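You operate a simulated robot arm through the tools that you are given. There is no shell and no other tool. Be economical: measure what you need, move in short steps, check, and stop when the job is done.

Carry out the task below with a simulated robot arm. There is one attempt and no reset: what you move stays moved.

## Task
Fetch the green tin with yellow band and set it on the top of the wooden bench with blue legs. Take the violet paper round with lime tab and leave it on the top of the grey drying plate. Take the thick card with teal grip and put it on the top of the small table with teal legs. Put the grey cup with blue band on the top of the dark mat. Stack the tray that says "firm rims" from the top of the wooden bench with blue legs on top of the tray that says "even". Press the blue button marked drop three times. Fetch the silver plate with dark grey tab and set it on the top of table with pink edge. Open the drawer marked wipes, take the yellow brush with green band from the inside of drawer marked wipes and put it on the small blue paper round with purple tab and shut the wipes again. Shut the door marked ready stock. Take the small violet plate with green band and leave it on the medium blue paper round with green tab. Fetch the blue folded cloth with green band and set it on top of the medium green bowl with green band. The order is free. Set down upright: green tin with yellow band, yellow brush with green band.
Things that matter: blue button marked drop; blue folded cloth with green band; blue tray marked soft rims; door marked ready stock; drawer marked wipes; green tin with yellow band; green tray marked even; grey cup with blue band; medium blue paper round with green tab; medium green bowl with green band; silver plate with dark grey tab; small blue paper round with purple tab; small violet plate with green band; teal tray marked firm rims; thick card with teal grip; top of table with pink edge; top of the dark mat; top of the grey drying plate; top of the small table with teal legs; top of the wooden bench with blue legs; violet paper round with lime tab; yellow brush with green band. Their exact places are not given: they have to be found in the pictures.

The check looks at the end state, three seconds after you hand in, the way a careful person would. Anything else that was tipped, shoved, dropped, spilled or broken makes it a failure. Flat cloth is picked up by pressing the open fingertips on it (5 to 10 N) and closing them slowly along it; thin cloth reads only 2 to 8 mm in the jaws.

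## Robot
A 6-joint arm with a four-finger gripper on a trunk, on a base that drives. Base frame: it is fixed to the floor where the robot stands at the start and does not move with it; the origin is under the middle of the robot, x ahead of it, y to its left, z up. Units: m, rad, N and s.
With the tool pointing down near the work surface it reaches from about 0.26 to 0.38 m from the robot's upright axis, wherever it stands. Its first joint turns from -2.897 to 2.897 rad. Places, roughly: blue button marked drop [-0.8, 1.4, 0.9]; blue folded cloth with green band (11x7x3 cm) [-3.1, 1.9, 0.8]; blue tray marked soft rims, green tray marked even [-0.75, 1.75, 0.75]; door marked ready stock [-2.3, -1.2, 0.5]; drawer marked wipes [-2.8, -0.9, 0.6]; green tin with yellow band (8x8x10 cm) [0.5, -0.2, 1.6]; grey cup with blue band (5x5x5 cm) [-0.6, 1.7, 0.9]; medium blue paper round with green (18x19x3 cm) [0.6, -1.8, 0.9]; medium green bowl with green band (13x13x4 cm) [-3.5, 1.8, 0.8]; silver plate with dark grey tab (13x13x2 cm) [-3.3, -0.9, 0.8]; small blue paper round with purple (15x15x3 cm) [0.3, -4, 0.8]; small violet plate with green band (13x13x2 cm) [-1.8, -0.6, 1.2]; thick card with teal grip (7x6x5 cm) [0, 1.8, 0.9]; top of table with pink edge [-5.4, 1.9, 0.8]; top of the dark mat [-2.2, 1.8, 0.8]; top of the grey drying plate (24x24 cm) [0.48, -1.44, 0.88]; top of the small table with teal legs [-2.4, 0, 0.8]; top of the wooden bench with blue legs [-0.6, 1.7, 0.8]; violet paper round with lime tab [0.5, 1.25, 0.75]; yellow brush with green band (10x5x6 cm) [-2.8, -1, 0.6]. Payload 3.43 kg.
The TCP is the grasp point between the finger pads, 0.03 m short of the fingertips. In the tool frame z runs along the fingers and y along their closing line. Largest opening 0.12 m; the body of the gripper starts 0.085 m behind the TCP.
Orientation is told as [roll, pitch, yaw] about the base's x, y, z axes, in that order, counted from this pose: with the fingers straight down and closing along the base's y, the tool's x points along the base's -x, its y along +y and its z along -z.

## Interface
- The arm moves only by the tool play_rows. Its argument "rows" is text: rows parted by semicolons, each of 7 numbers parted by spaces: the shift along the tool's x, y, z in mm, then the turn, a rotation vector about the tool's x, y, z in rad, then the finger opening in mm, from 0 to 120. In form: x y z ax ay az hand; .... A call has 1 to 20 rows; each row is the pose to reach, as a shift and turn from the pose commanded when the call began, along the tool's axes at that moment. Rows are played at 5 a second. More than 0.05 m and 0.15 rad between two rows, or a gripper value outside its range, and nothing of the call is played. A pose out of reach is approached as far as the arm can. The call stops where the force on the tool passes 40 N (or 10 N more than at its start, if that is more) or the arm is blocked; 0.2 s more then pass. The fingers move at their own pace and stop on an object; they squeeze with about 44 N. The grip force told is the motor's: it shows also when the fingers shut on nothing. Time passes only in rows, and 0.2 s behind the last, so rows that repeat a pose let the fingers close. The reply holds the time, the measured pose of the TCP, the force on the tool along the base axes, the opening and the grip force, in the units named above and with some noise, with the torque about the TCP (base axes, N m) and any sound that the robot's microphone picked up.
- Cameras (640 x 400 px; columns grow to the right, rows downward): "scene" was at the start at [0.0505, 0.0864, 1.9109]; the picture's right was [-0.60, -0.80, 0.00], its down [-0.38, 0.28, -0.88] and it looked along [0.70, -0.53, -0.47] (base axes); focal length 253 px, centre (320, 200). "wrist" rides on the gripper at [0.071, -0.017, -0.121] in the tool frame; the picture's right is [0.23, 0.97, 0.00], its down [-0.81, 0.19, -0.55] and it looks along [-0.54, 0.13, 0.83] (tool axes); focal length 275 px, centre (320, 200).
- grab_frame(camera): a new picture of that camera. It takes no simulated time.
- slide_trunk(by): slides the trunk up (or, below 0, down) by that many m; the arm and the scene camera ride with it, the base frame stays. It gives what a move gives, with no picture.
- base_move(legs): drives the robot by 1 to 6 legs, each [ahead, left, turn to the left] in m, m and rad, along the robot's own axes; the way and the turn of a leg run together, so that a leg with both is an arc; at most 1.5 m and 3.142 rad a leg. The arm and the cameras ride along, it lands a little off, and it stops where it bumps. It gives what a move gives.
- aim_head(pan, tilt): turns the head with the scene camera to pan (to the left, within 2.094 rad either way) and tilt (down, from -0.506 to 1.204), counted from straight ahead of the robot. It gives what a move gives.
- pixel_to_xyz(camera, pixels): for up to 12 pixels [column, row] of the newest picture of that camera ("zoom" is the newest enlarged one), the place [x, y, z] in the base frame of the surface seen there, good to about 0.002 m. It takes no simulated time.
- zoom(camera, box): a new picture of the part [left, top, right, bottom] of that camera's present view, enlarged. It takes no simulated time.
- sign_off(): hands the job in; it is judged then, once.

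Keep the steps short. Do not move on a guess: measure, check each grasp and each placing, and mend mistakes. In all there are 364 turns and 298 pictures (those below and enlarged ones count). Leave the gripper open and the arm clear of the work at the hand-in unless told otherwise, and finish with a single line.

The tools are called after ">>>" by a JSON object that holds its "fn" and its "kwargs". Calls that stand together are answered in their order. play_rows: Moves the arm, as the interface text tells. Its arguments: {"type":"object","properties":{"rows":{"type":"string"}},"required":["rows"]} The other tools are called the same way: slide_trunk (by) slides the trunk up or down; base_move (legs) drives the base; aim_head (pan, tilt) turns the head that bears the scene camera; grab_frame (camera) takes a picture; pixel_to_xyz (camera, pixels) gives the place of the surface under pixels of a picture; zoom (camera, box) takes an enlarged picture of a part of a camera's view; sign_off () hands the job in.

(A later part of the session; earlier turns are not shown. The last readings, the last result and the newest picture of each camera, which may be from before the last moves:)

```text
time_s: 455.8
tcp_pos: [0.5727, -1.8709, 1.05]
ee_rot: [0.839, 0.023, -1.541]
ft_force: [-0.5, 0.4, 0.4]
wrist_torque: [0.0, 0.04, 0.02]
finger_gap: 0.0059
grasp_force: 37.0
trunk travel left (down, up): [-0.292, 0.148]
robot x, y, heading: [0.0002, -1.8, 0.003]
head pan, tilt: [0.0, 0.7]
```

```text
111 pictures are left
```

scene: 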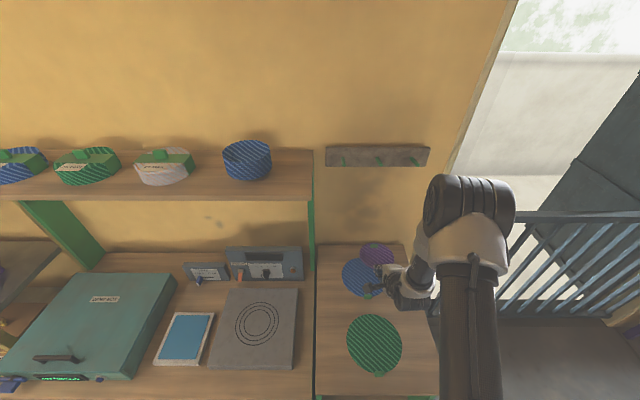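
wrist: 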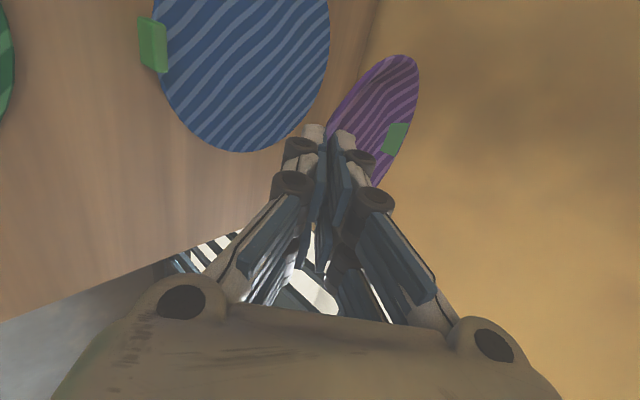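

The arm pose is a bit off sideways, but I can correct with the base and lower with the trunk, leaving the arm as it is. Measure the plate's pose first.

>>> {"fn": "pixel_to_xyz", "kwargs": {"camera": "wrist", "pixels": [[345, 100], [365, 75], [390, 57], [415, 70], [412, 110], [385, 175], [390, 100], [380, 130], [150, 45], [240, 150], [325, 60]]}}

>>> {"fn": "zoom", "kwargs": {"camera": "scene", "box": [310, 220, 450, 310]}}

>>> {"fn": "pixel_to_xyz", "kwargs": {"camera": "zoom", "pixels": [[230, 140], [305, 105], [383, 140], [270, 195], [310, 150], [150, 220], [250, 330], [300, 110], [375, 115], [250, 115]]}}

```text
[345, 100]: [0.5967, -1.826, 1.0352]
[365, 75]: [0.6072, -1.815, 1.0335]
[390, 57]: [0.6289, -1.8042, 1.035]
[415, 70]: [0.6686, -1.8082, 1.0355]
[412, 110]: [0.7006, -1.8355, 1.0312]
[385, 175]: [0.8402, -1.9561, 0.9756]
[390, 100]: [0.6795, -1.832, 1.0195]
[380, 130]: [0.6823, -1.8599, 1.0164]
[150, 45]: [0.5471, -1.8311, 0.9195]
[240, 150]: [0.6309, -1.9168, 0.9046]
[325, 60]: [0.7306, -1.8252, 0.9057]
```

```text
4.44 times, centred on (380, 265) of scene
```

zoom: 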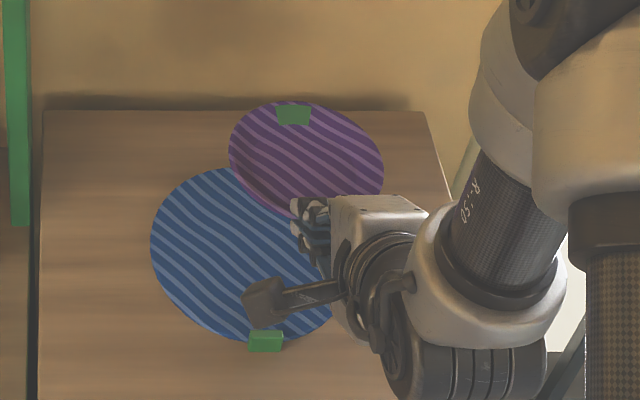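

```text
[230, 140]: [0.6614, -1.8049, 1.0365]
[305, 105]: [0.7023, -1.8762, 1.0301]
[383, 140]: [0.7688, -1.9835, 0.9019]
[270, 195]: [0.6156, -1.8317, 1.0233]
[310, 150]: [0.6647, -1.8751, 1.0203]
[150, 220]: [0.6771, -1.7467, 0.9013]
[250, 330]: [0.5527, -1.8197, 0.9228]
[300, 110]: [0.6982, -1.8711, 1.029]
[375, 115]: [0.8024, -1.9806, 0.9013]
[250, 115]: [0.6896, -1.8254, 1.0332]
```

Plate is level to ~2°, centre ≈(0.648,-1.867). Shift the base left 3 cm and ahead 1 cm, then lower with the trunk.

>>> {"fn": "base_move", "kwargs": {"legs": [[0.01, 0.03, 0]]}}

>>> {"fn": "slide_trunk", "kwargs": {"by": -0.085}}

>>> {"fn": "grab_frame", "kwargs": {"camera": "wrist"}}

>>> {"fn": "pixel_to_xyz", "kwargs": {"camera": "wrist", "pixels": [[345, 100], [365, 75], [390, 57], [415, 70], [412, 110], [390, 100], [380, 130], [260, 40], [200, 60]]}}

>>> {"fn": "zoom", "kwargs": {"camera": "scene", "box": [310, 220, 450, 310]}}

```text
time_s: 456.6
tcp_pos: [0.582, -1.84, 1.0488]
ee_rot: [0.837, 0.022, -1.539]
ft_force: [0.7, 0.5, -0.5]
wrist_torque: [-0.03, 0.01, -0.07]
finger_gap: 0.0059
grasp_force: 36.7
trunk travel left (down, up): [-0.292, 0.148]
robot x, y, heading: [0.006, -1.7669, 0.004]
head pan, tilt: [0.0, 0.7]
```

```text
time_s: 457.8
tcp_pos: [0.5828, -1.8408, 0.9661]
ee_rot: [0.836, 0.025, -1.542]
ft_force: [-0.1, -0.5, 0.0]
wrist_torque: [0.02, 0.04, -0.03]
finger_gap: 0.0061
grasp_force: 37.6
trunk travel left (down, up): [-0.207, 0.233]
robot x, y, heading: [0.0089, -1.7728, 0.007]
head pan, tilt: [0.0, 0.7]
```

```text
109 pictures are left
```

wrist: 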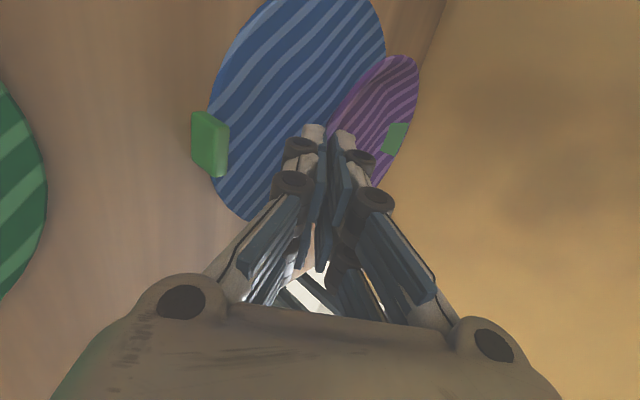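

```text
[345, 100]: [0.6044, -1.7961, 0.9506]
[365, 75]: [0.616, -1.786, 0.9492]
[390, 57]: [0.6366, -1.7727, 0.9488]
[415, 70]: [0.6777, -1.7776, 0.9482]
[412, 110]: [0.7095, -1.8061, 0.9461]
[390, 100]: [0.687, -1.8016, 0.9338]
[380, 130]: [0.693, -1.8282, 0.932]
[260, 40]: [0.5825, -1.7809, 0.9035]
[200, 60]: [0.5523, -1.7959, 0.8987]
```

```text
4.44 times, centred on (380, 265) of scene
```

zoom: 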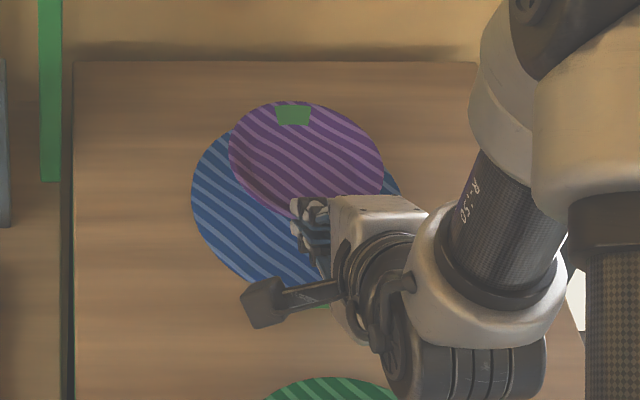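

Centre now ≈(0.655,-1.835); bottom ≈22 mm above the round. Lower 18 mm, then the rest.

>>> {"fn": "slide_trunk", "kwargs": {"by": -0.018}}

>>> {"fn": "slide_trunk", "kwargs": {"by": -0.004}}

>>> {"fn": "grab_frame", "kwargs": {"camera": "wrist"}}

>>> {"fn": "pixel_to_xyz", "kwargs": {"camera": "wrist", "pixels": [[345, 100], [365, 75], [390, 57], [412, 110], [390, 100], [380, 130], [370, 110]]}}

```text
time_s: 458.5
tcp_pos: [0.583, -1.8395, 0.9474]
ee_rot: [0.839, 0.025, -1.54]
ft_force: [-0.6, 0.1, 0.4]
wrist_torque: [0.0, 0.04, -0.01]
finger_gap: 0.0059
grasp_force: 37.0
trunk travel left (down, up): [-0.189, 0.251]
robot x, y, heading: [0.0122, -1.7684, 0.004]
head pan, tilt: [0.0, 0.7]
```

```text
time_s: 459.0
tcp_pos: [0.5819, -1.8406, 0.9434]
ee_rot: [0.837, 0.024, -1.539]
ft_force: [0.8, -0.3, 0.6]
wrist_torque: [-0.03, -0.08, -0.03]
finger_gap: 0.0062
grasp_force: 36.8
trunk travel left (down, up): [-0.185, 0.255]
robot x, y, heading: [0.0108, -1.7721, 0.002]
head pan, tilt: [0.0, 0.7]
```

```text
107 pictures are left
```

wrist: 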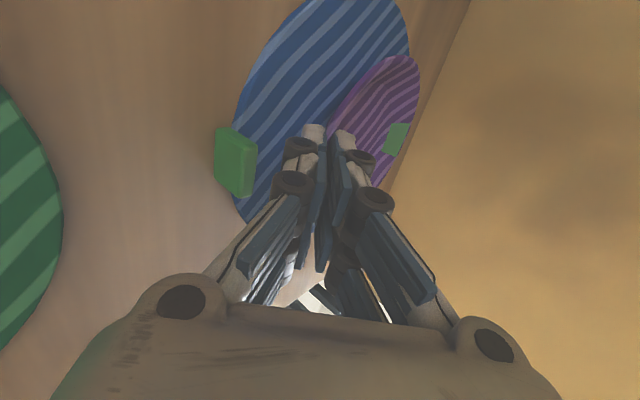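

```text
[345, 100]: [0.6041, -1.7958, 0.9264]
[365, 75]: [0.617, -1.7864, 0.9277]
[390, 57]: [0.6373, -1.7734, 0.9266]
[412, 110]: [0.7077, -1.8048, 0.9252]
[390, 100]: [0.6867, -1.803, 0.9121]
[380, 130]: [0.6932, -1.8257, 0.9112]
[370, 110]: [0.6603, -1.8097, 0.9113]
```

The plate rests at the round's level (floor 0.9115). Open a little and withdraw along the tool axis, then up.

>>> {"fn": "play_rows", "kwargs": {"rows": "0 0 0 0 0 0 8; 0 0 0 0 0 0 12; 0 0 0 0 0 0 15; 0 0 0 0 0 0 15; 0 0 -8 0 0 0 16; 0 2 -20 0 0 0 18; 0 15 -45 0 0 0 20; 0 45 -75 0 0 0 20; 0 80 -105 0 0 0 20; 0 115 -135 0 0 0 20"}}

>>> {"fn": "grab_frame", "kwargs": {"camera": "scene"}}

>>> {"fn": "zoom", "kwargs": {"camera": "scene", "box": [310, 220, 450, 310]}}

```text
time_s: 461.2
tcp_pos: [0.5569, -1.8446, 1.1182]
ee_rot: [0.839, 0.024, -1.541]
ft_force: [0.1, 0.4, 0.2]
wrist_torque: [-0.01, 0.02, -0.01]
finger_gap: 0.02
grasp_force: 0.1
trunk travel left (down, up): [-0.185, 0.255]
robot x, y, heading: [0.0128, -1.7681, 0.004]
head pan, tilt: [0.0, 0.7]
```

```text
106 pictures are left
```

scene: 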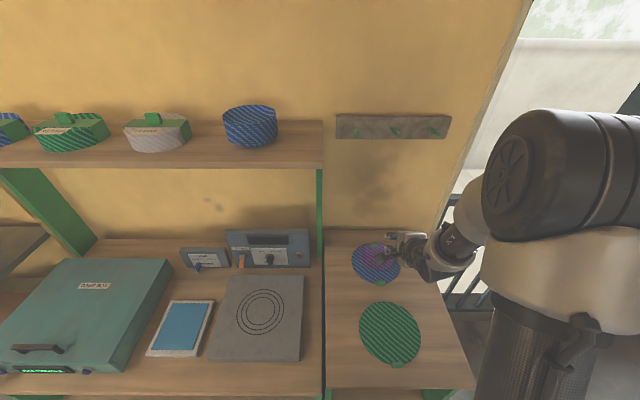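

```text
4.44 times, centred on (380, 265) of scene
```

zoom: 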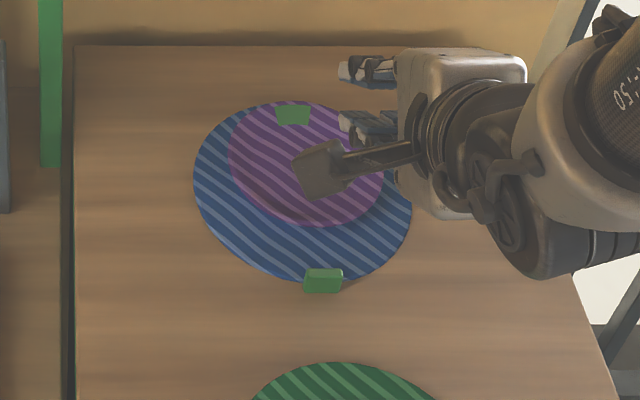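

The violet plate sits on the blue round. Next: violet paper round with lime tab near (0.5,1.25). Upright the tool while backing, and drive north.

>>> {"fn": "base_move", "kwargs": {"legs": [[-0.4, 0, 0]]}}

>>> {"fn": "play_rows", "kwargs": {"rows": "0 -10 -10 0.12 0 0 60; 0 -20 -20 0.24 0 0 60; 0 -30 -30 0.36 0 0 60; 0 -40 -45 0.48 0 0 60; 0 -50 -60 0.6 0 0 60; 0 -60 -75 0.72 0 0 60; 0 -70 -90 0.84 0 0 60; 0 -70 -90 0.84 0 0 60"}}

>>> {"fn": "base_move", "kwargs": {"legs": [[0, 1.45, 0], [0, 1.3, 0]]}}

>>> {"fn": "aim_head", "kwargs": {"pan": 0.1, "tilt": 0.75}}

>>> {"fn": "grab_frame", "kwargs": {"camera": "scene"}}

```text
time_s: 463.7
tcp_pos: [0.1558, -1.8455, 1.1179]
ee_rot: [0.839, 0.024, -1.536]
ft_force: [-0.1, -0.1, 0.9]
wrist_torque: [-0.01, 0.01, 0.02]
finger_gap: 0.0199
grasp_force: 0.0
trunk travel left (down, up): [-0.185, 0.255]
robot x, y, heading: [-0.3929, -1.7744, 0.007]
head pan, tilt: [0.0, 0.7]
```

```text
time_s: 465.5
tcp_pos: [0.0421, -1.85, 1.1256]
ee_rot: [-0.002, 0.026, -1.537]
ft_force: [-0.4, -1.2, 0.8]
wrist_torque: [0.02, -0.02, -0.03]
finger_gap: 0.0603
grasp_force: 0.0
out of reach, approached as far as the arm can: row 3, 4
trunk travel left (down, up): [-0.185, 0.255]
robot x, y, heading: [-0.3875, -1.7708, 0.008]
head pan, tilt: [0.0, 0.7]
```

```text
time_s: 478.8
tcp_pos: [-0.0278, 0.9059, 1.1258]
ee_rot: [-0.002, 0.025, -1.498]
ft_force: [-0.3, 0.1, 0.2]
wrist_torque: [0.0, 0.02, -0.01]
finger_gap: 0.0601
grasp_force: 0.0
trunk travel left (down, up): [-0.185, 0.255]
robot x, y, heading: [-0.4688, 0.9697, 0.043]
head pan, tilt: [0.0, 0.7]
```

```text
time_s: 479.5
tcp_pos: [-0.0298, 0.9066, 1.1248]
ee_rot: [-0.002, 0.022, -1.497]
ft_force: [-0.3, -0.3, 0.1]
wrist_torque: [0.01, 0.0, 0.0]
finger_gap: 0.0601
grasp_force: 0.0
trunk travel left (down, up): [-0.185, 0.255]
robot x, y, heading: [-0.4669, 0.9642, 0.046]
head pan, tilt: [0.099, 0.75]
```

```text
104 pictures are left
```

scene: 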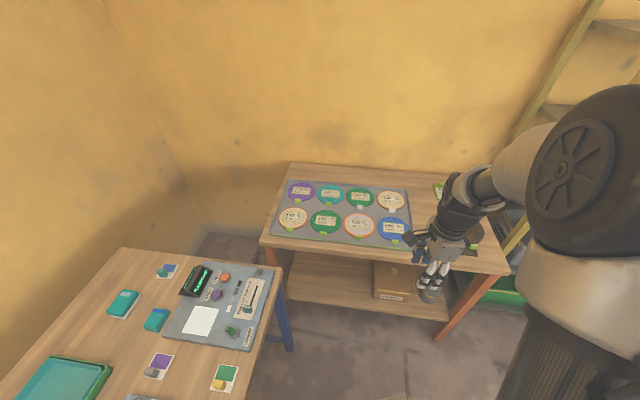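

>>> {"fn": "zoom", "kwargs": {"camera": "scene", "box": [255, 160, 435, 270]}}

>>> {"fn": "pixel_to_xyz", "kwargs": {"camera": "zoom", "pixels": [[165, 108], [120, 108], [213, 108], [165, 85], [165, 130], [155, 140], [70, 270], [95, 105], [25, 300], [555, 280], [120, 200]]}}

>>> {"fn": "zoom", "kwargs": {"camera": "scene", "box": [275, 170, 345, 220]}}

```text
3.56 times, centred on (345, 215) of scene
```

zoom: 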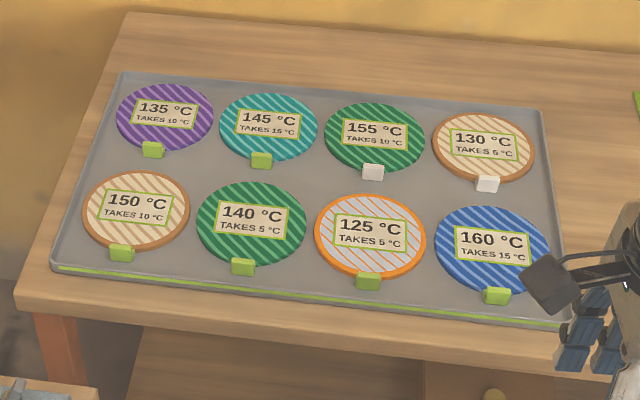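

```text
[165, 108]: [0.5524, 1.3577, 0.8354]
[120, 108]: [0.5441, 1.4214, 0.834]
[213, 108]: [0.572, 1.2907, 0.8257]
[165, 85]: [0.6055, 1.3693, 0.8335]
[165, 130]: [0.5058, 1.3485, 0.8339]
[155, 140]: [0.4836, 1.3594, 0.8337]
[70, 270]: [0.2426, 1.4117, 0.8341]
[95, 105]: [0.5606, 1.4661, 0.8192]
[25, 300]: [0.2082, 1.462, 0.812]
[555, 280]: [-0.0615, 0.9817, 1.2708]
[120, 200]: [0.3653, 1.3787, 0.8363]
```

```text
8.00 times, centred on (310, 195) of scene
```

zoom: 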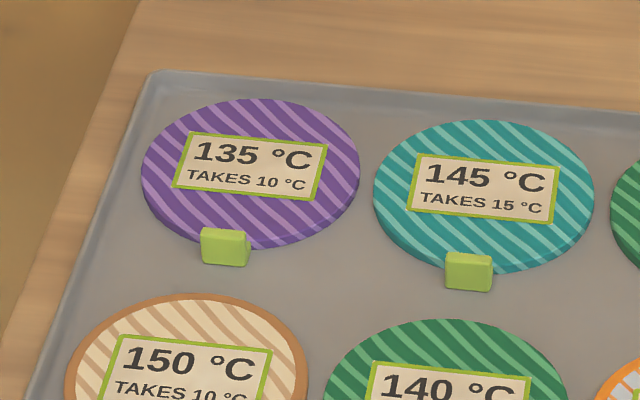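

The violet round's lime tab is a block at (225,245) of the last zoom. Measure it.

>>> {"fn": "pixel_to_xyz", "kwargs": {"camera": "zoom", "pixels": [[225, 235], [203, 235], [247, 240], [225, 250], [225, 262], [225, 275], [225, 228], [205, 245], [244, 258], [100, 330]]}}

```text
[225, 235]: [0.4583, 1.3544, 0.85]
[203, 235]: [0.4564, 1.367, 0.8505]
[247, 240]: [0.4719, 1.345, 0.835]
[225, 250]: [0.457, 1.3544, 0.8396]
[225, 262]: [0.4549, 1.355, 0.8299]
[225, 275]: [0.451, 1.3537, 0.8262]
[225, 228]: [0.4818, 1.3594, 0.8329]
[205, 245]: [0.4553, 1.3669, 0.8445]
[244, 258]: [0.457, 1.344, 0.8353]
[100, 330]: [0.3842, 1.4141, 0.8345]
```

Tab: front face x≈0.456, y 1.343…1.368, top z≈0.851. I drive to about (-0.05,1.10) and bring the gripper above it.

>>> {"fn": "base_move", "kwargs": {"legs": [[0.41, 0.11, -0.045]]}}

>>> {"fn": "slide_trunk", "kwargs": {"by": -0.15}}

```text
time_s: 482.0
tcp_pos: [0.3636, 1.0074, 1.1257]
ee_rot: [-0.001, 0.024, -1.544]
ft_force: [0.5, -0.7, 0.5]
wrist_torque: [0.0, 0.03, -0.01]
finger_gap: 0.0597
grasp_force: 0.0
trunk travel left (down, up): [-0.185, 0.255]
robot x, y, heading: [-0.0701, 1.0899, -0.0]
head pan, tilt: [0.099, 0.75]
```

```text
time_s: 483.8
tcp_pos: [0.3638, 1.006, 0.976]
ee_rot: [-0.003, 0.024, -1.543]
ft_force: [0.2, -0.1, 1.2]
wrist_torque: [-0.04, 0.0, 0.01]
finger_gap: 0.06
grasp_force: 0.1
trunk travel left (down, up): [-0.035, 0.405]
robot x, y, heading: [-0.0668, 1.0843, -0.0]
head pan, tilt: [0.099, 0.75]
```

>>> {"fn": "play_rows", "kwargs": {"rows": "44 11 0 0 -0.01 0.013 50; 88 22 0 0 -0.02 0.027 40; 132 33 0 0 -0.024 0.027 40; 176 44 0 0 -0.024 0.027 40; 220 55 0 0 -0.024 0.027 40; 264 66 0 0 -0.024 0.027 40; 308 77 5 0 -0.024 0.027 40; 349 88 10 0 -0.024 0.027 40; 349 88 10 0 -0.024 0.027 40"}}

>>> {"fn": "grab_frame", "kwargs": {"camera": "wrist"}}

>>> {"fn": "grab_frame", "kwargs": {"camera": "scene"}}

```text
time_s: 485.8
tcp_pos: [0.444, 1.3591, 0.9735]
ee_rot: [-0.002, 0.0, -1.571]
ft_force: [1.1, -0.2, 0.1]
wrist_torque: [-0.01, 0.01, 0.01]
finger_gap: 0.0406
grasp_force: 0.1
trunk travel left (down, up): [-0.035, 0.405]
robot x, y, heading: [-0.0696, 1.0883, 0.005]
head pan, tilt: [0.099, 0.75]
```

```text
101 pictures are left
```

wrist: 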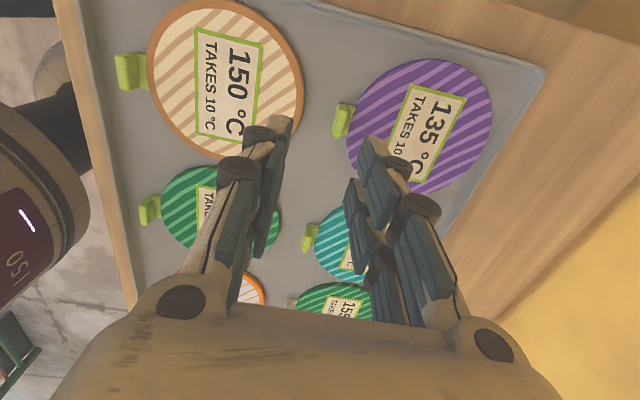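

```text
100 pictures are left
```

scene: 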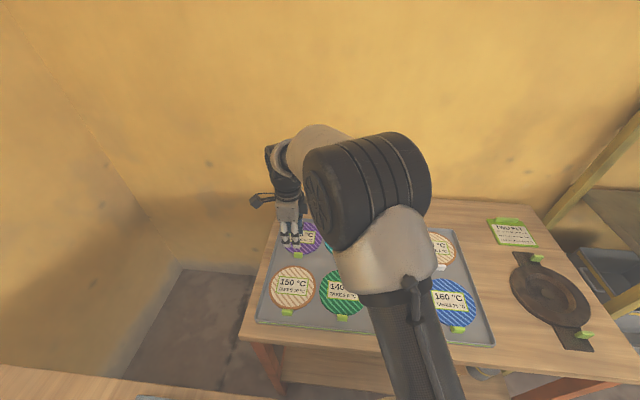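

>>> {"fn": "zoom", "kwargs": {"camera": "wrist", "box": [290, 60, 410, 160]}}

>>> {"fn": "pixel_to_xyz", "kwargs": {"camera": "zoom", "pixels": [[255, 240], [310, 240], [270, 190], [235, 300], [280, 230], [300, 200], [330, 280], [220, 240], [320, 200], [270, 300]]}}

```text
4.00 times, centred on (350, 110) of wrist
```

zoom: 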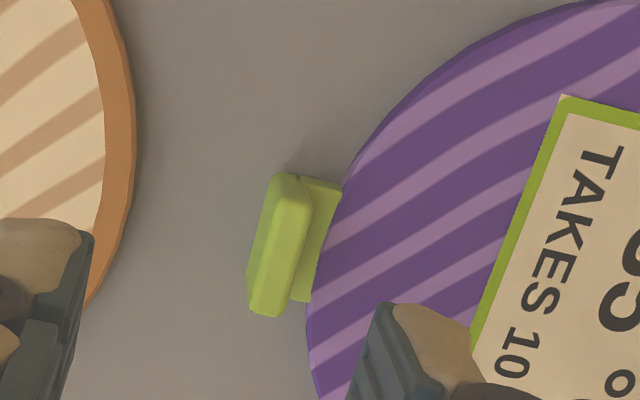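

```text
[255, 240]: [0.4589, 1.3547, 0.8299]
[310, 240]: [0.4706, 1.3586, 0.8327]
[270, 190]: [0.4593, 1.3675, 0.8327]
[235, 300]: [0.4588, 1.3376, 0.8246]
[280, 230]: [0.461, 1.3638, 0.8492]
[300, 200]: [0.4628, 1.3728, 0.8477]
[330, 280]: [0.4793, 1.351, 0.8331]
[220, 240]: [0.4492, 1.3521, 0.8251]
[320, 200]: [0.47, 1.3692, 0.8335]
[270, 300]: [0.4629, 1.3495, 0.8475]
```

The tab is an upright plate x≈0.457–0.466, y 1.345–1.373, top 0.849, with a flat flap behind (z 0.833). Come down to fingertips ≈0.838 and close along x.

>>> {"fn": "play_rows", "kwargs": {"rows": "0 17.5 20 0 0 0 34; 1 17.5 60 0 0 0 34; 1 17.5 90 0 0 0 34; 1 17.5 90 0 0 0 34"}}

>>> {"fn": "zoom", "kwargs": {"camera": "wrist", "box": [230, 60, 430, 200]}}

```text
time_s: 486.8
tcp_pos: [0.4605, 1.3617, 0.8841]
ee_rot: [-0.001, 0.0, -1.573]
ft_force: [-0.5, 1.0, -0.4]
wrist_torque: [-0.01, 0.02, 0.06]
finger_gap: 0.0341
grasp_force: 0.0
trunk travel left (down, up): [-0.035, 0.405]
robot x, y, heading: [-0.0728, 1.092, 0.003]
head pan, tilt: [0.099, 0.75]
```

```text
2.86 times, centred on (330, 130) of wrist
```

zoom: 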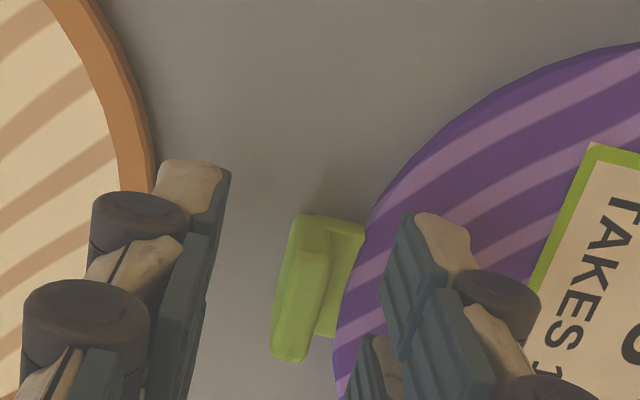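

>>> {"fn": "play_rows", "kwargs": {"rows": "0 0 10 0 0 0 34; 0 0 16 0 0 0 34; 0 0 16 0 0 0 24; 0 0 16 0 0 0 15; 0 0 16 0 0 0 8; 0 0 16 0 0 0 2; 0 0 16 0 0 0 2; 0 0 16 0 0 0 2"}}

>>> {"fn": "zoom", "kwargs": {"camera": "wrist", "box": [230, 60, 430, 200]}}

```text
time_s: 488.6
tcp_pos: [0.4601, 1.3596, 0.8676]
ee_rot: [0.0, 0.0, -1.57]
ft_force: [0.2, -0.6, -0.4]
wrist_torque: [-0.01, -0.01, -0.01]
finger_gap: 0.0081
grasp_force: 42.0
trunk travel left (down, up): [-0.035, 0.405]
robot x, y, heading: [-0.0676, 1.0896, 0.003]
head pan, tilt: [0.099, 0.75]
```

```text
2.86 times, centred on (330, 130) of wrist
```

zoom: 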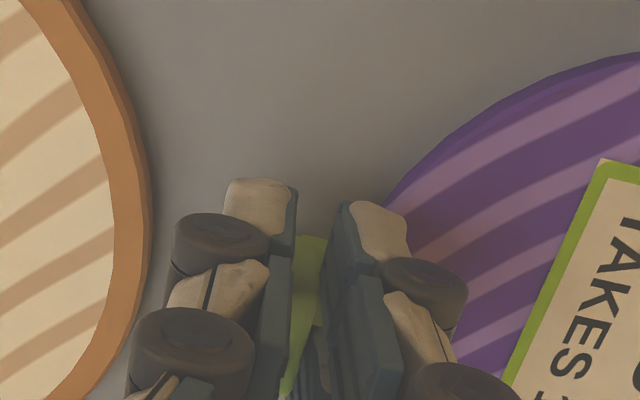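

Gripped on the tab (8 mm). Lift slowly 40 mm and check.

>>> {"fn": "play_rows", "kwargs": {"rows": "0 0 -6 0 0 0 2; 0 0 -15 0 0 0 2; 0 0 -28 0 0 0 2; 0 0 -40 0 0 0 2; 0 0 -40 0 0 0 2"}}

>>> {"fn": "grab_frame", "kwargs": {"camera": "wrist"}}

>>> {"fn": "pixel_to_xyz", "kwargs": {"camera": "wrist", "pixels": [[370, 120], [400, 90], [430, 100], [460, 110], [480, 90], [440, 70], [450, 160]]}}

```text
time_s: 489.8
tcp_pos: [0.4598, 1.3604, 0.9079]
ee_rot: [-0.003, 0.001, -1.571]
ft_force: [0.8, 0.3, -0.2]
wrist_torque: [-0.01, 0.03, -0.01]
finger_gap: 0.0078
grasp_force: 41.9
trunk travel left (down, up): [-0.035, 0.405]
robot x, y, heading: [-0.0688, 1.0883, 0.002]
head pan, tilt: [0.099, 0.75]
```

```text
96 pictures are left
```

wrist: 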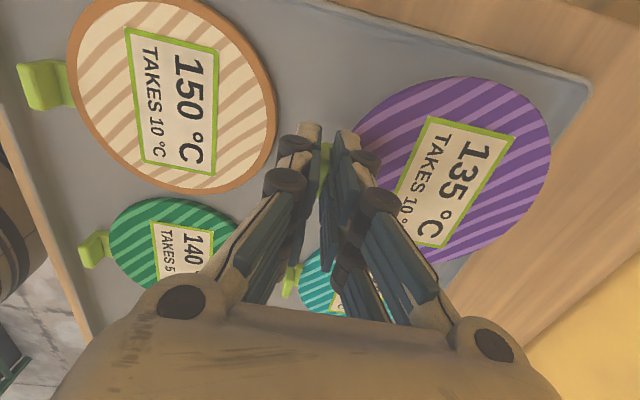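

```text
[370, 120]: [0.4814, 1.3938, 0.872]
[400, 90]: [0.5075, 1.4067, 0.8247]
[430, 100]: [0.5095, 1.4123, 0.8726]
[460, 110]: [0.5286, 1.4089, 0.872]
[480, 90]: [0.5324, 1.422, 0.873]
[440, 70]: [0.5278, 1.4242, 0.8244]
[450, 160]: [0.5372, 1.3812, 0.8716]
```

Lifted perfectly level. Raise, bring in, and drive back south to the drying plate.

>>> {"fn": "play_rows", "kwargs": {"rows": "0 0 -40 0 0 0 2; 0 0 -85 0 0 0 2; 0 0 -130 0 0 0 2; -40 -15 -150 0 0 0 2; -85 -30 -150 0 0 0 2; -130 -45 -150 0 0 0 2; -175 -60 -150 0 0 0 2; -220 -75 -150 0 0 0 2; -260 -90 -150 0 0 0 2; -260 -90 -150 0 0 0 2"}}

>>> {"fn": "base_move", "kwargs": {"legs": [[-0.42, 0, 0], [0, -1.3, 0], [0, -1.2, 0]]}}

>>> {"fn": "aim_head", "kwargs": {"pan": 0.1, "tilt": 0.6}}

>>> {"fn": "grab_frame", "kwargs": {"camera": "scene"}}

```text
time_s: 492.0
tcp_pos: [0.368, 1.1013, 1.0566]
ee_rot: [-0.002, -0.001, -1.571]
ft_force: [-1.3, 0.7, 0.1]
wrist_torque: [-0.01, 0.04, 0.01]
finger_gap: 0.0081
grasp_force: 41.4
trunk travel left (down, up): [-0.035, 0.405]
robot x, y, heading: [-0.0679, 1.0915, -0.003]
head pan, tilt: [0.099, 0.75]
```

```text
time_s: 506.4
tcp_pos: [-0.0391, -1.4164, 1.0569]
ee_rot: [-0.003, 0.0, -1.562]
ft_force: [0.8, 0.3, -0.5]
wrist_torque: [0.01, -0.01, -0.03]
finger_gap: 0.0081
grasp_force: 42.0
trunk travel left (down, up): [-0.035, 0.405]
robot x, y, heading: [-0.4765, -1.4289, 0.006]
head pan, tilt: [0.099, 0.75]
```

```text
time_s: 507.1
tcp_pos: [-0.0376, -1.4168, 1.0568]
ee_rot: [-0.004, 0.001, -1.564]
ft_force: [0.0, -0.3, -0.7]
wrist_torque: [-0.04, 0.05, -0.01]
finger_gap: 0.0081
grasp_force: 41.3
trunk travel left (down, up): [-0.035, 0.405]
robot x, y, heading: [-0.4728, -1.4317, 0.008]
head pan, tilt: [0.099, 0.6]
```

```text
95 pictures are left
```

scene: 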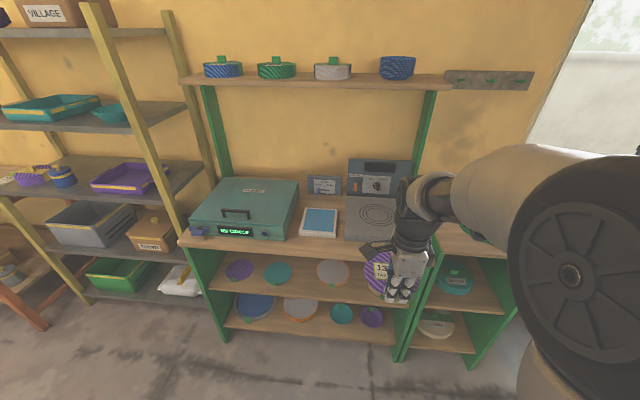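

>>> {"fn": "pixel_to_xyz", "kwargs": {"camera": "scene", "pixels": [[350, 235], [347, 200], [396, 200], [370, 210], [330, 85], [330, 88], [380, 160], [300, 250], [365, 240], [435, 90]]}}

>>> {"fn": "zoom", "kwargs": {"camera": "scene", "box": [290, 140, 450, 260]}}

```text
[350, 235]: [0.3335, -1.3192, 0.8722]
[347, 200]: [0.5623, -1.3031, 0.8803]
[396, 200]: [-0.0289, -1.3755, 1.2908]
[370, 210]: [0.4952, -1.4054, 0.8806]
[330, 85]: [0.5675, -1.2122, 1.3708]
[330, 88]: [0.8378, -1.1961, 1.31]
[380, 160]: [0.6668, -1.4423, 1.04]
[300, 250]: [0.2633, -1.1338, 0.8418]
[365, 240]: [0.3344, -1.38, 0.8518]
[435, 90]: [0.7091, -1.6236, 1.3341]
```

```text
3.33 times, centred on (370, 200) of scene
```

zoom: 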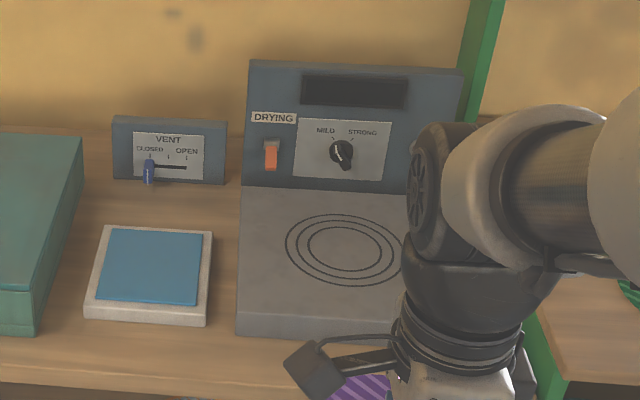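

Drying plate top 0.881, front x≈0.334, middle ≈(0.48,-1.44). Drive ahead 0.42 and lower so the disc's middle comes there.

>>> {"fn": "base_move", "kwargs": {"legs": [[0.42, -0.02, 0]]}}

>>> {"fn": "grab_frame", "kwargs": {"camera": "wrist"}}

>>> {"fn": "pixel_to_xyz", "kwargs": {"camera": "wrist", "pixels": [[430, 100], [480, 90], [450, 160], [300, 100], [320, 60], [360, 60], [400, 60], [550, 150], [500, 250]]}}

```text
time_s: 509.7
tcp_pos: [0.3778, -1.4339, 1.0564]
ee_rot: [-0.002, 0.0, -1.564]
ft_force: [0.6, 0.1, 0.0]
wrist_torque: [-0.04, 0.03, 0.01]
finger_gap: 0.0079
grasp_force: 42.1
trunk travel left (down, up): [-0.035, 0.405]
robot x, y, heading: [-0.0575, -1.4481, 0.006]
head pan, tilt: [0.099, 0.6]
```

```text
93 pictures are left
```

wrist: 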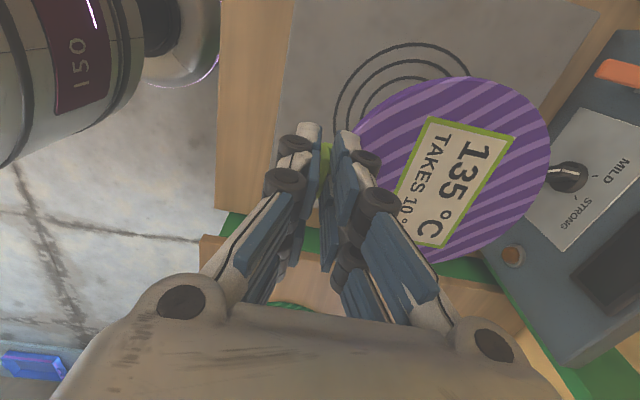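

```text
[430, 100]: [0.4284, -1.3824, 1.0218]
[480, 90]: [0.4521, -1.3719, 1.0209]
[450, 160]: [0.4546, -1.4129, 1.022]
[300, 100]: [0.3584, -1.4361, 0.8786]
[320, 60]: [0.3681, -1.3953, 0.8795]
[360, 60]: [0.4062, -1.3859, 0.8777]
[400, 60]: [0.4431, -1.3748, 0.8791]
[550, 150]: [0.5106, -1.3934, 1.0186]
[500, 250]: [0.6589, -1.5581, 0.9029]
```

>>> {"fn": "play_rows", "kwargs": {"rows": "3 3 40 0 0 0 2; 3 3 80 0 0 0 2; 3 3 110 0 0 0 2; 3 3 124 0 0 0 2; 3 3 128 0 0 0 2; 3 3 131 0 0 0 2; 3 3 131 0 0 0 2"}}

>>> {"fn": "grab_frame", "kwargs": {"camera": "wrist"}}

>>> {"fn": "pixel_to_xyz", "kwargs": {"camera": "wrist", "pixels": [[430, 100], [480, 90], [450, 160], [550, 150], [300, 90], [500, 70]]}}

```text
time_s: 511.3
tcp_pos: [0.3803, -1.431, 0.9255]
ee_rot: [-0.001, 0.0, -1.565]
ft_force: [-0.5, 0.6, 0.5]
wrist_torque: [0.01, 0.03, 0.0]
finger_gap: 0.0078
grasp_force: 41.9
trunk travel left (down, up): [-0.035, 0.405]
robot x, y, heading: [-0.0618, -1.4479, 0.007]
head pan, tilt: [0.099, 0.6]
```

```text
92 pictures are left
```

wrist: 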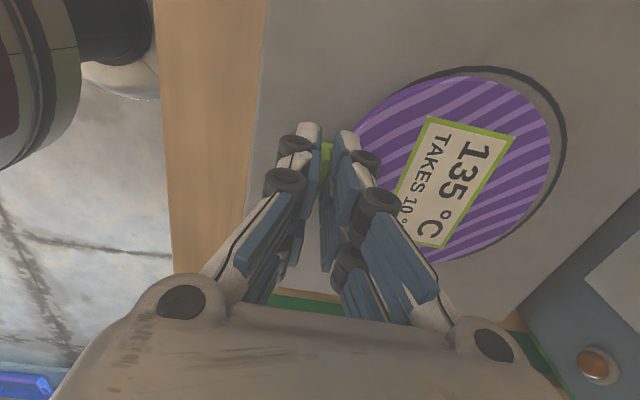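

```text
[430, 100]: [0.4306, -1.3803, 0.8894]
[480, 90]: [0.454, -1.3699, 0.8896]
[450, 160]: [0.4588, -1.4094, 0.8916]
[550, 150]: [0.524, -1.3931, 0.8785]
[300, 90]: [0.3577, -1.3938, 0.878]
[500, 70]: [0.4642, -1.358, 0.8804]
```

>>> {"fn": "play_rows", "kwargs": {"rows": "0 0 1.5 0 0 0 2; 0 0 3 0 0 0 2; 0 0 4 0 0 0 2; 0 0 4 0 0 0 2"}}

```text
time_s: 512.3
tcp_pos: [0.3799, -1.4318, 0.9224]
ee_rot: [-0.002, 0.0, -1.566]
ft_force: [-2.2, 0.3, 13.9]
wrist_torque: [-0.07, 0.01, -0.03]
finger_gap: 0.0077
grasp_force: 41.8
trunk travel left (down, up): [-0.035, 0.405]
robot x, y, heading: [-0.0575, -1.4519, 0.004]
head pan, tilt: [0.099, 0.6]
```

Contact (14 N). Ease up 1 mm, open, and rise.

>>> {"fn": "play_rows", "kwargs": {"rows": "0 0 -1 0 0 0 2; 0 0 -1 0 0 0 15; 0 0 -1 0 0 0 28; 0 0 -1 0 0 0 34; 0 0 -1 0 0 0 34; 0 0 -20 0 0 0 34; 0 0 -60 0 0 0 34; 0 0 -105 0 0 0 34; 0 0 -150 0 0 0 34; 0 0 -180 0 0 0 34"}}

>>> {"fn": "grab_frame", "kwargs": {"camera": "wrist"}}

```text
time_s: 514.5
tcp_pos: [0.3808, -1.432, 1.1022]
ee_rot: [-0.003, 0.0, -1.568]
ft_force: [-0.6, -1.3, -0.6]
wrist_torque: [0.03, 0.01, -0.01]
finger_gap: 0.0342
grasp_force: 0.0
trunk travel left (down, up): [-0.035, 0.405]
robot x, y, heading: [-0.0623, -1.456, 0.006]
head pan, tilt: [0.099, 0.6]
```

```text
91 pictures are left
```

wrist: 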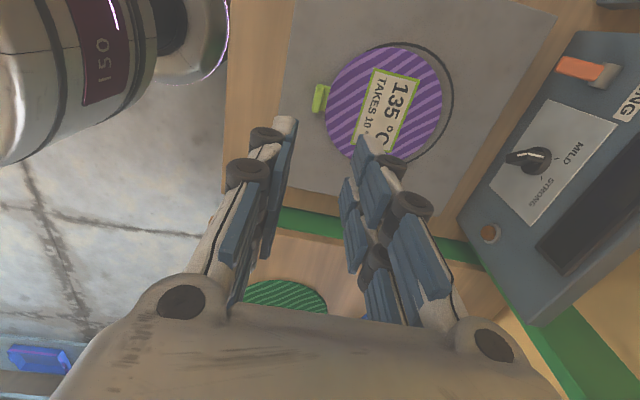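

The paper round lies on the drying plate. Last: the thick card with teal grip on the bench near (0,1.8). Drive back north.

>>> {"fn": "base_move", "kwargs": {"legs": [[-0.45, 0, 0], [0, 1.2, 0], [0, 1.15, 0], [0, 0, 1.565]]}}

>>> {"fn": "aim_head", "kwargs": {"pan": -0.4, "tilt": 0.7}}

>>> {"fn": "grab_frame", "kwargs": {"camera": "scene"}}

```text
time_s: 532.2
tcp_pos: [-0.5629, 1.3375, 1.1014]
ee_rot: [-0.001, 0.0, 0.008]
ft_force: [-0.4, 0.0, 1.1]
wrist_torque: [0.0, -0.04, -0.02]
finger_gap: 0.0337
grasp_force: 0.0
trunk travel left (down, up): [-0.035, 0.405]
robot x, y, heading: [-0.5419, 0.8979, 1.582]
head pan, tilt: [0.099, 0.6]
```

```text
time_s: 533.1
tcp_pos: [-0.5626, 1.3372, 1.1019]
ee_rot: [-0.001, 0.0, 0.009]
ft_force: [0.4, -0.3, 0.0]
wrist_torque: [-0.01, 0.02, -0.03]
finger_gap: 0.0339
grasp_force: 0.1
trunk travel left (down, up): [-0.035, 0.405]
robot x, y, heading: [-0.5408, 0.8966, 1.583]
head pan, tilt: [-0.4, 0.7]
```

```text
90 pictures are left
```

scene: 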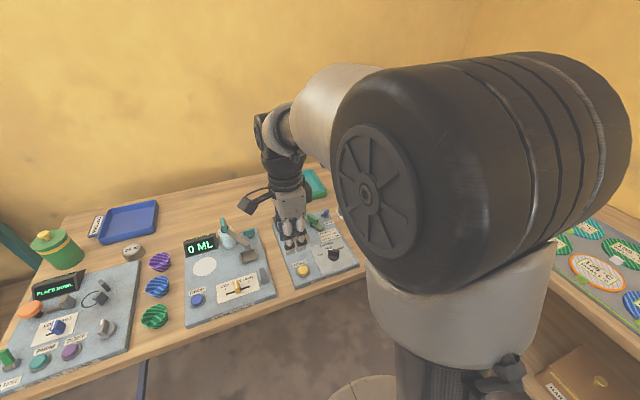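

>>> {"fn": "base_move", "kwargs": {"legs": [[0, -0.43, -0.012], [0.22, 0, 0]]}}

>>> {"fn": "grab_frame", "kwargs": {"camera": "wrist"}}

>>> {"fn": "aim_head", "kwargs": {"pan": 0.0, "tilt": 0.85}}

>>> {"fn": "grab_frame", "kwargs": {"camera": "scene"}}

```text
time_s: 537.0
tcp_pos: [-0.1387, 1.5624, 1.102]
ee_rot: [-0.003, 0.001, 0.006]
ft_force: [-0.7, 0.6, 0.1]
wrist_torque: [-0.02, 0.02, -0.05]
finger_gap: 0.0339
grasp_force: 0.1
trunk travel left (down, up): [-0.035, 0.405]
robot x, y, heading: [-0.1224, 1.1185, 1.577]
head pan, tilt: [-0.4, 0.7]
```

```text
89 pictures are left
```

wrist: 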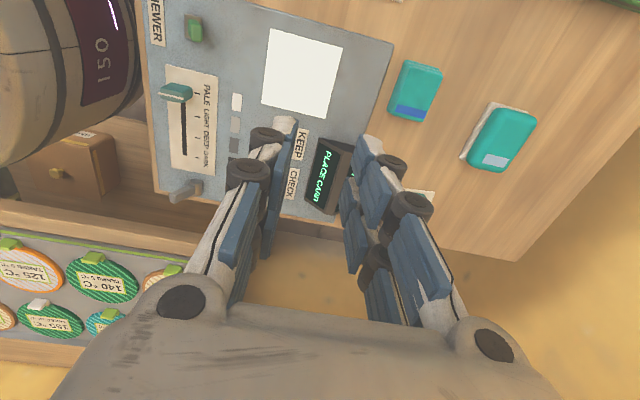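

```text
time_s: 537.9
tcp_pos: [-0.1393, 1.5623, 1.1023]
ee_rot: [-0.003, -0.001, 0.005]
ft_force: [0.5, 0.1, 0.0]
wrist_torque: [-0.02, 0.0, 0.01]
finger_gap: 0.0344
grasp_force: 0.1
trunk travel left (down, up): [-0.035, 0.405]
robot x, y, heading: [-0.1223, 1.1182, 1.576]
head pan, tilt: [0.0, 0.85]
```

```text
88 pictures are left
```

scene: 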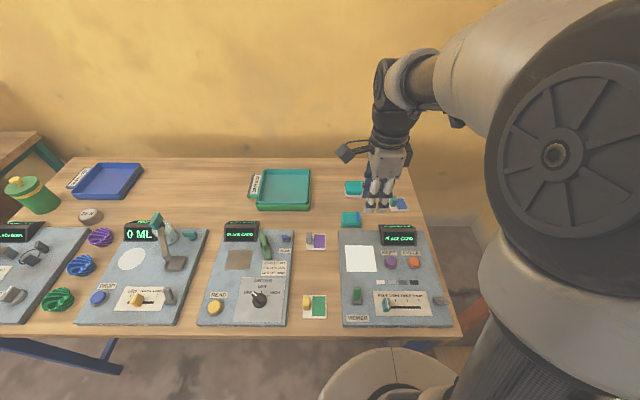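

>>> {"fn": "zoom", "kwargs": {"camera": "scene", "box": [330, 165, 430, 245]}}

>>> {"fn": "pixel_to_xyz", "kwargs": {"camera": "zoom", "pixels": [[440, 240], [480, 265], [500, 245], [400, 265], [420, 230], [385, 240], [455, 270], [150, 145], [130, 335], [450, 250]]}}

```text
5.00 times, centred on (380, 205) of scene
```

zoom: 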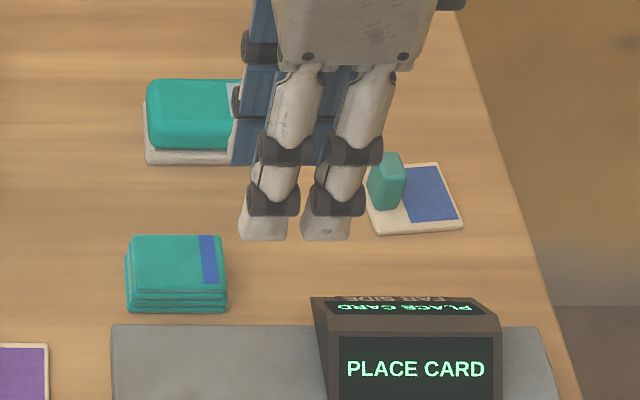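

```text
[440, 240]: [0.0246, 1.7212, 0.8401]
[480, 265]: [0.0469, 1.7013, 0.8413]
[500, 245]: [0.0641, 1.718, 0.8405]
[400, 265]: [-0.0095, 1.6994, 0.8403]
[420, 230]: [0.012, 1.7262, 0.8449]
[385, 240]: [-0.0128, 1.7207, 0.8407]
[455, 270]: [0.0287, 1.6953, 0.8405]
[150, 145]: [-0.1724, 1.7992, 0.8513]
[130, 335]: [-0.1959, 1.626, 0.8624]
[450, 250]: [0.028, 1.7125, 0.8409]
```

>>> {"fn": "pixel_to_xyz", "kwargs": {"camera": "zoom", "pixels": [[395, 180], [388, 157], [395, 205], [375, 180], [403, 175], [435, 190], [455, 215], [440, 170], [372, 200]]}}

>>> {"fn": "play_rows", "kwargs": {"rows": "-20 -10 0 0 0 0 50; -40 -20 0 0 0 0 60; -60 -30 0 0 0 0 60; -80 -30 0 0 0 0 60; -80 -30 0 0 0 0 60"}}

>>> {"fn": "grab_frame", "kwargs": {"camera": "wrist"}}

```text
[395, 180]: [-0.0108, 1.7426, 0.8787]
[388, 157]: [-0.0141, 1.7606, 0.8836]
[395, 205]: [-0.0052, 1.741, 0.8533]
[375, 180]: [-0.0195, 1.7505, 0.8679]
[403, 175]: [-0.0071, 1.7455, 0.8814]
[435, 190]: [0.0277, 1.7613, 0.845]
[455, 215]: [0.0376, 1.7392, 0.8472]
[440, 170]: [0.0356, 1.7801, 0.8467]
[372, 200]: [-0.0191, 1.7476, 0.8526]
```

```text
time_s: 539.1
tcp_pos: [-0.0577, 1.5335, 1.1022]
ee_rot: [-0.001, 0.0, 0.003]
ft_force: [-0.4, 0.5, -0.1]
wrist_torque: [-0.01, -0.02, 0.01]
finger_gap: 0.0601
grasp_force: 0.0
trunk travel left (down, up): [-0.035, 0.405]
robot x, y, heading: [-0.1223, 1.1211, 1.576]
head pan, tilt: [0.0, 0.85]
```

```text
86 pictures are left
```

wrist: 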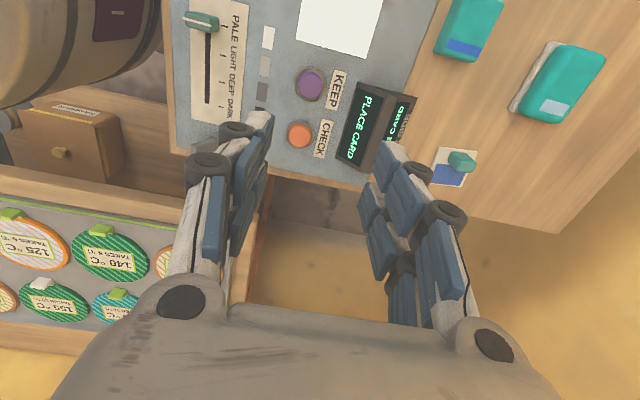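

>>> {"fn": "zoom", "kwargs": {"camera": "wrist", "box": [420, 130, 500, 200]}}

>>> {"fn": "pixel_to_xyz", "kwargs": {"camera": "zoom", "pixels": [[335, 155], [235, 170], [300, 130], [335, 200], [425, 180], [330, 170], [120, 150], [200, 300], [270, 210], [420, 210], [260, 140]]}}

```text
5.71 times, centred on (460, 165) of wrist
```

zoom: 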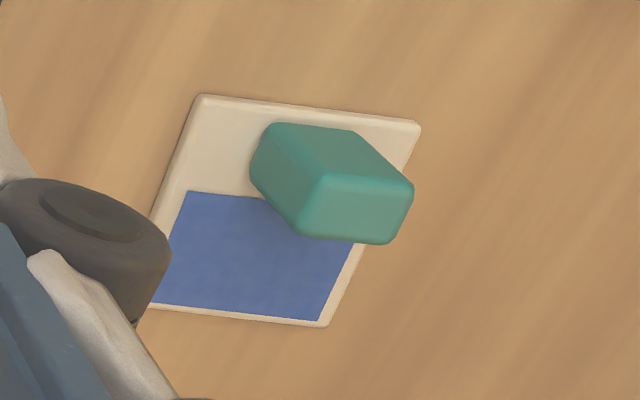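

```text
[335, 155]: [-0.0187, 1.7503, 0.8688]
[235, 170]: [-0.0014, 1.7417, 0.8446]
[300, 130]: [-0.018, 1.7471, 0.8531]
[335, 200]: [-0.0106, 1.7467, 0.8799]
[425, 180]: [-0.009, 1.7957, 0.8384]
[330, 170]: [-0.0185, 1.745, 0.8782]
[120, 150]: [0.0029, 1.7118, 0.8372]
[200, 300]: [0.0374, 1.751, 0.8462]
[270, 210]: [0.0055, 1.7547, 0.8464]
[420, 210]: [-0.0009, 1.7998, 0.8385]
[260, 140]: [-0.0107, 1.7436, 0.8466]
```

Grip block: centre ≈(-0.011,1.755), top ≈0.882, 2.5 cm along y. Move over it, closing along y.

>>> {"fn": "play_rows", "kwargs": {"rows": "-10 40 0 0 0 0 60; -20 80 0 0 0 0 60; -30 120 0 0 0 0 60; -40 160 0 0 0 0 60; -47 200 0 0 0 0 60; -47 222 30 0 0 0 60; -47 222 75 0 0 0 60; -47 222 120 0 0 0 60; -47 222 165 0 0 0 60; -47 222 175 0 0 0 60; -47 222 175 0 0 0 60"}}

>>> {"fn": "grab_frame", "kwargs": {"camera": "wrist"}}

>>> {"fn": "pixel_to_xyz", "kwargs": {"camera": "wrist", "pixels": [[320, 120], [320, 140], [300, 130], [340, 130], [320, 160]]}}

```text
time_s: 541.5
tcp_pos: [-0.013, 1.7524, 0.9275]
ee_rot: [-0.003, 0.001, 0.005]
ft_force: [0.4, -0.7, -0.6]
wrist_torque: [0.0, 0.03, 0.02]
finger_gap: 0.0602
grasp_force: 0.0
trunk travel left (down, up): [-0.035, 0.405]
robot x, y, heading: [-0.1188, 1.1184, 1.577]
head pan, tilt: [0.0, 0.85]
```

```text
84 pictures are left
```

wrist: 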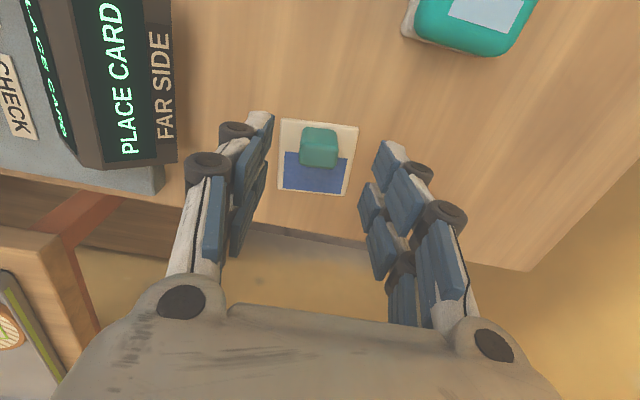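

```text
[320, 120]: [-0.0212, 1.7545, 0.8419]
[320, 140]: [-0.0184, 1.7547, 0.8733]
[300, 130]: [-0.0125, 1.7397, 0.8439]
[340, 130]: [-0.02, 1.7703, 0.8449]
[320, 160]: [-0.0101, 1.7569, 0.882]
```

Aligned. Down 45 mm, close, lift.

>>> {"fn": "play_rows", "kwargs": {"rows": "-1 3 25 0 0 0 60; -1 3 45 0 0 0 60; -1 3 45 0 0 0 40; -1 3 45 0 0 0 25; -1 3 45 0 0 0 16; -1 3 45 0 0 0 16; -1 3 45 0 0 0 16; -1 3 35 0 0 0 16; -1 3 10 0 0 0 16; -1 3 -30 0 0 0 16; -1 3 -75 0 0 0 16; -1 3 -120 0 0 0 16"}}

>>> {"fn": "grab_frame", "kwargs": {"camera": "wrist"}}

```text
time_s: 544.1
tcp_pos: [-0.0137, 1.7576, 1.0463]
ee_rot: [-0.003, 0.001, 0.004]
ft_force: [1.0, -0.4, -1.4]
wrist_torque: [0.0, -0.02, 0.0]
finger_gap: 0.0249
grasp_force: 44.0
trunk travel left (down, up): [-0.035, 0.405]
robot x, y, heading: [-0.1219, 1.121, 1.576]
head pan, tilt: [0.0, 0.85]
```

```text
83 pictures are left
```

wrist: 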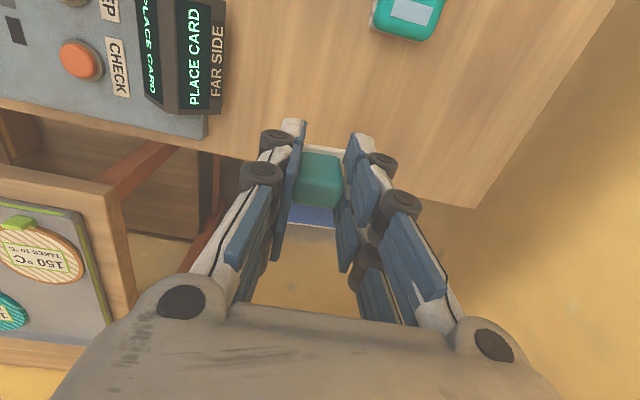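

Card held. Pull in, back off and drive west to the small table with teal legs.

>>> {"fn": "play_rows", "kwargs": {"rows": "0 -45 -10 0 0 0 16; 0 -90 -20 0 0 0 16; 0 -135 -30 0 0 0 16; 0 -180 -40 0 0 0 16; 15 -220 -50 0 0 0 16; 30 -260 -60 0 0 0 16; 30 -260 -60 0 0 0 16"}}

>>> {"fn": "base_move", "kwargs": {"legs": [[-0.25, 0, 0], [0, 1.3, 0], [0, 1.0, 0], [0, 0, 1.57], [0, 0, 1.57]]}}

>>> {"fn": "aim_head", "kwargs": {"pan": 0.1, "tilt": 0.85}}

>>> {"fn": "grab_frame", "kwargs": {"camera": "scene"}}

```text
time_s: 545.7
tcp_pos: [-0.0423, 1.4949, 1.1064]
ee_rot: [-0.003, 0.0, 0.005]
ft_force: [1.2, 1.2, 0.2]
wrist_torque: [0.03, 0.02, -0.01]
finger_gap: 0.025
grasp_force: 43.6
trunk travel left (down, up): [-0.035, 0.405]
robot x, y, heading: [-0.1203, 1.1228, 1.584]
head pan, tilt: [0.0, 0.85]
```

```text
time_s: 566.2
tcp_pos: [-2.5024, 0.4563, 1.1078]
ee_rot: [-0.001, 0.001, -3.108]
ft_force: [0.0, 0.9, -1.3]
wrist_torque: [-0.01, 0.01, 0.01]
finger_gap: 0.0249
grasp_force: 43.9
trunk travel left (down, up): [-0.035, 0.405]
robot x, y, heading: [-2.4343, 0.8334, -1.534]
head pan, tilt: [0.0, 0.85]
```

```text
time_s: 566.9
tcp_pos: [-2.5003, 0.457, 1.1056]
ee_rot: [-0.001, 0.0, -3.107]
ft_force: [-0.1, -0.3, -0.2]
wrist_torque: [0.05, -0.02, -0.01]
finger_gap: 0.0249
grasp_force: 43.9
trunk travel left (down, up): [-0.035, 0.405]
robot x, y, heading: [-2.438, 0.8328, -1.531]
head pan, tilt: [0.099, 0.85]
```

```text
82 pictures are left
```

scene: 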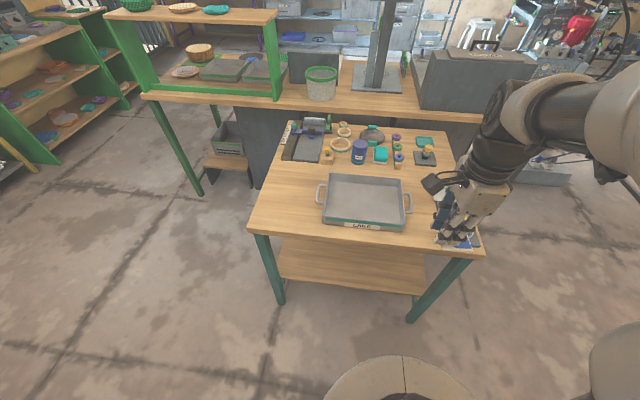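

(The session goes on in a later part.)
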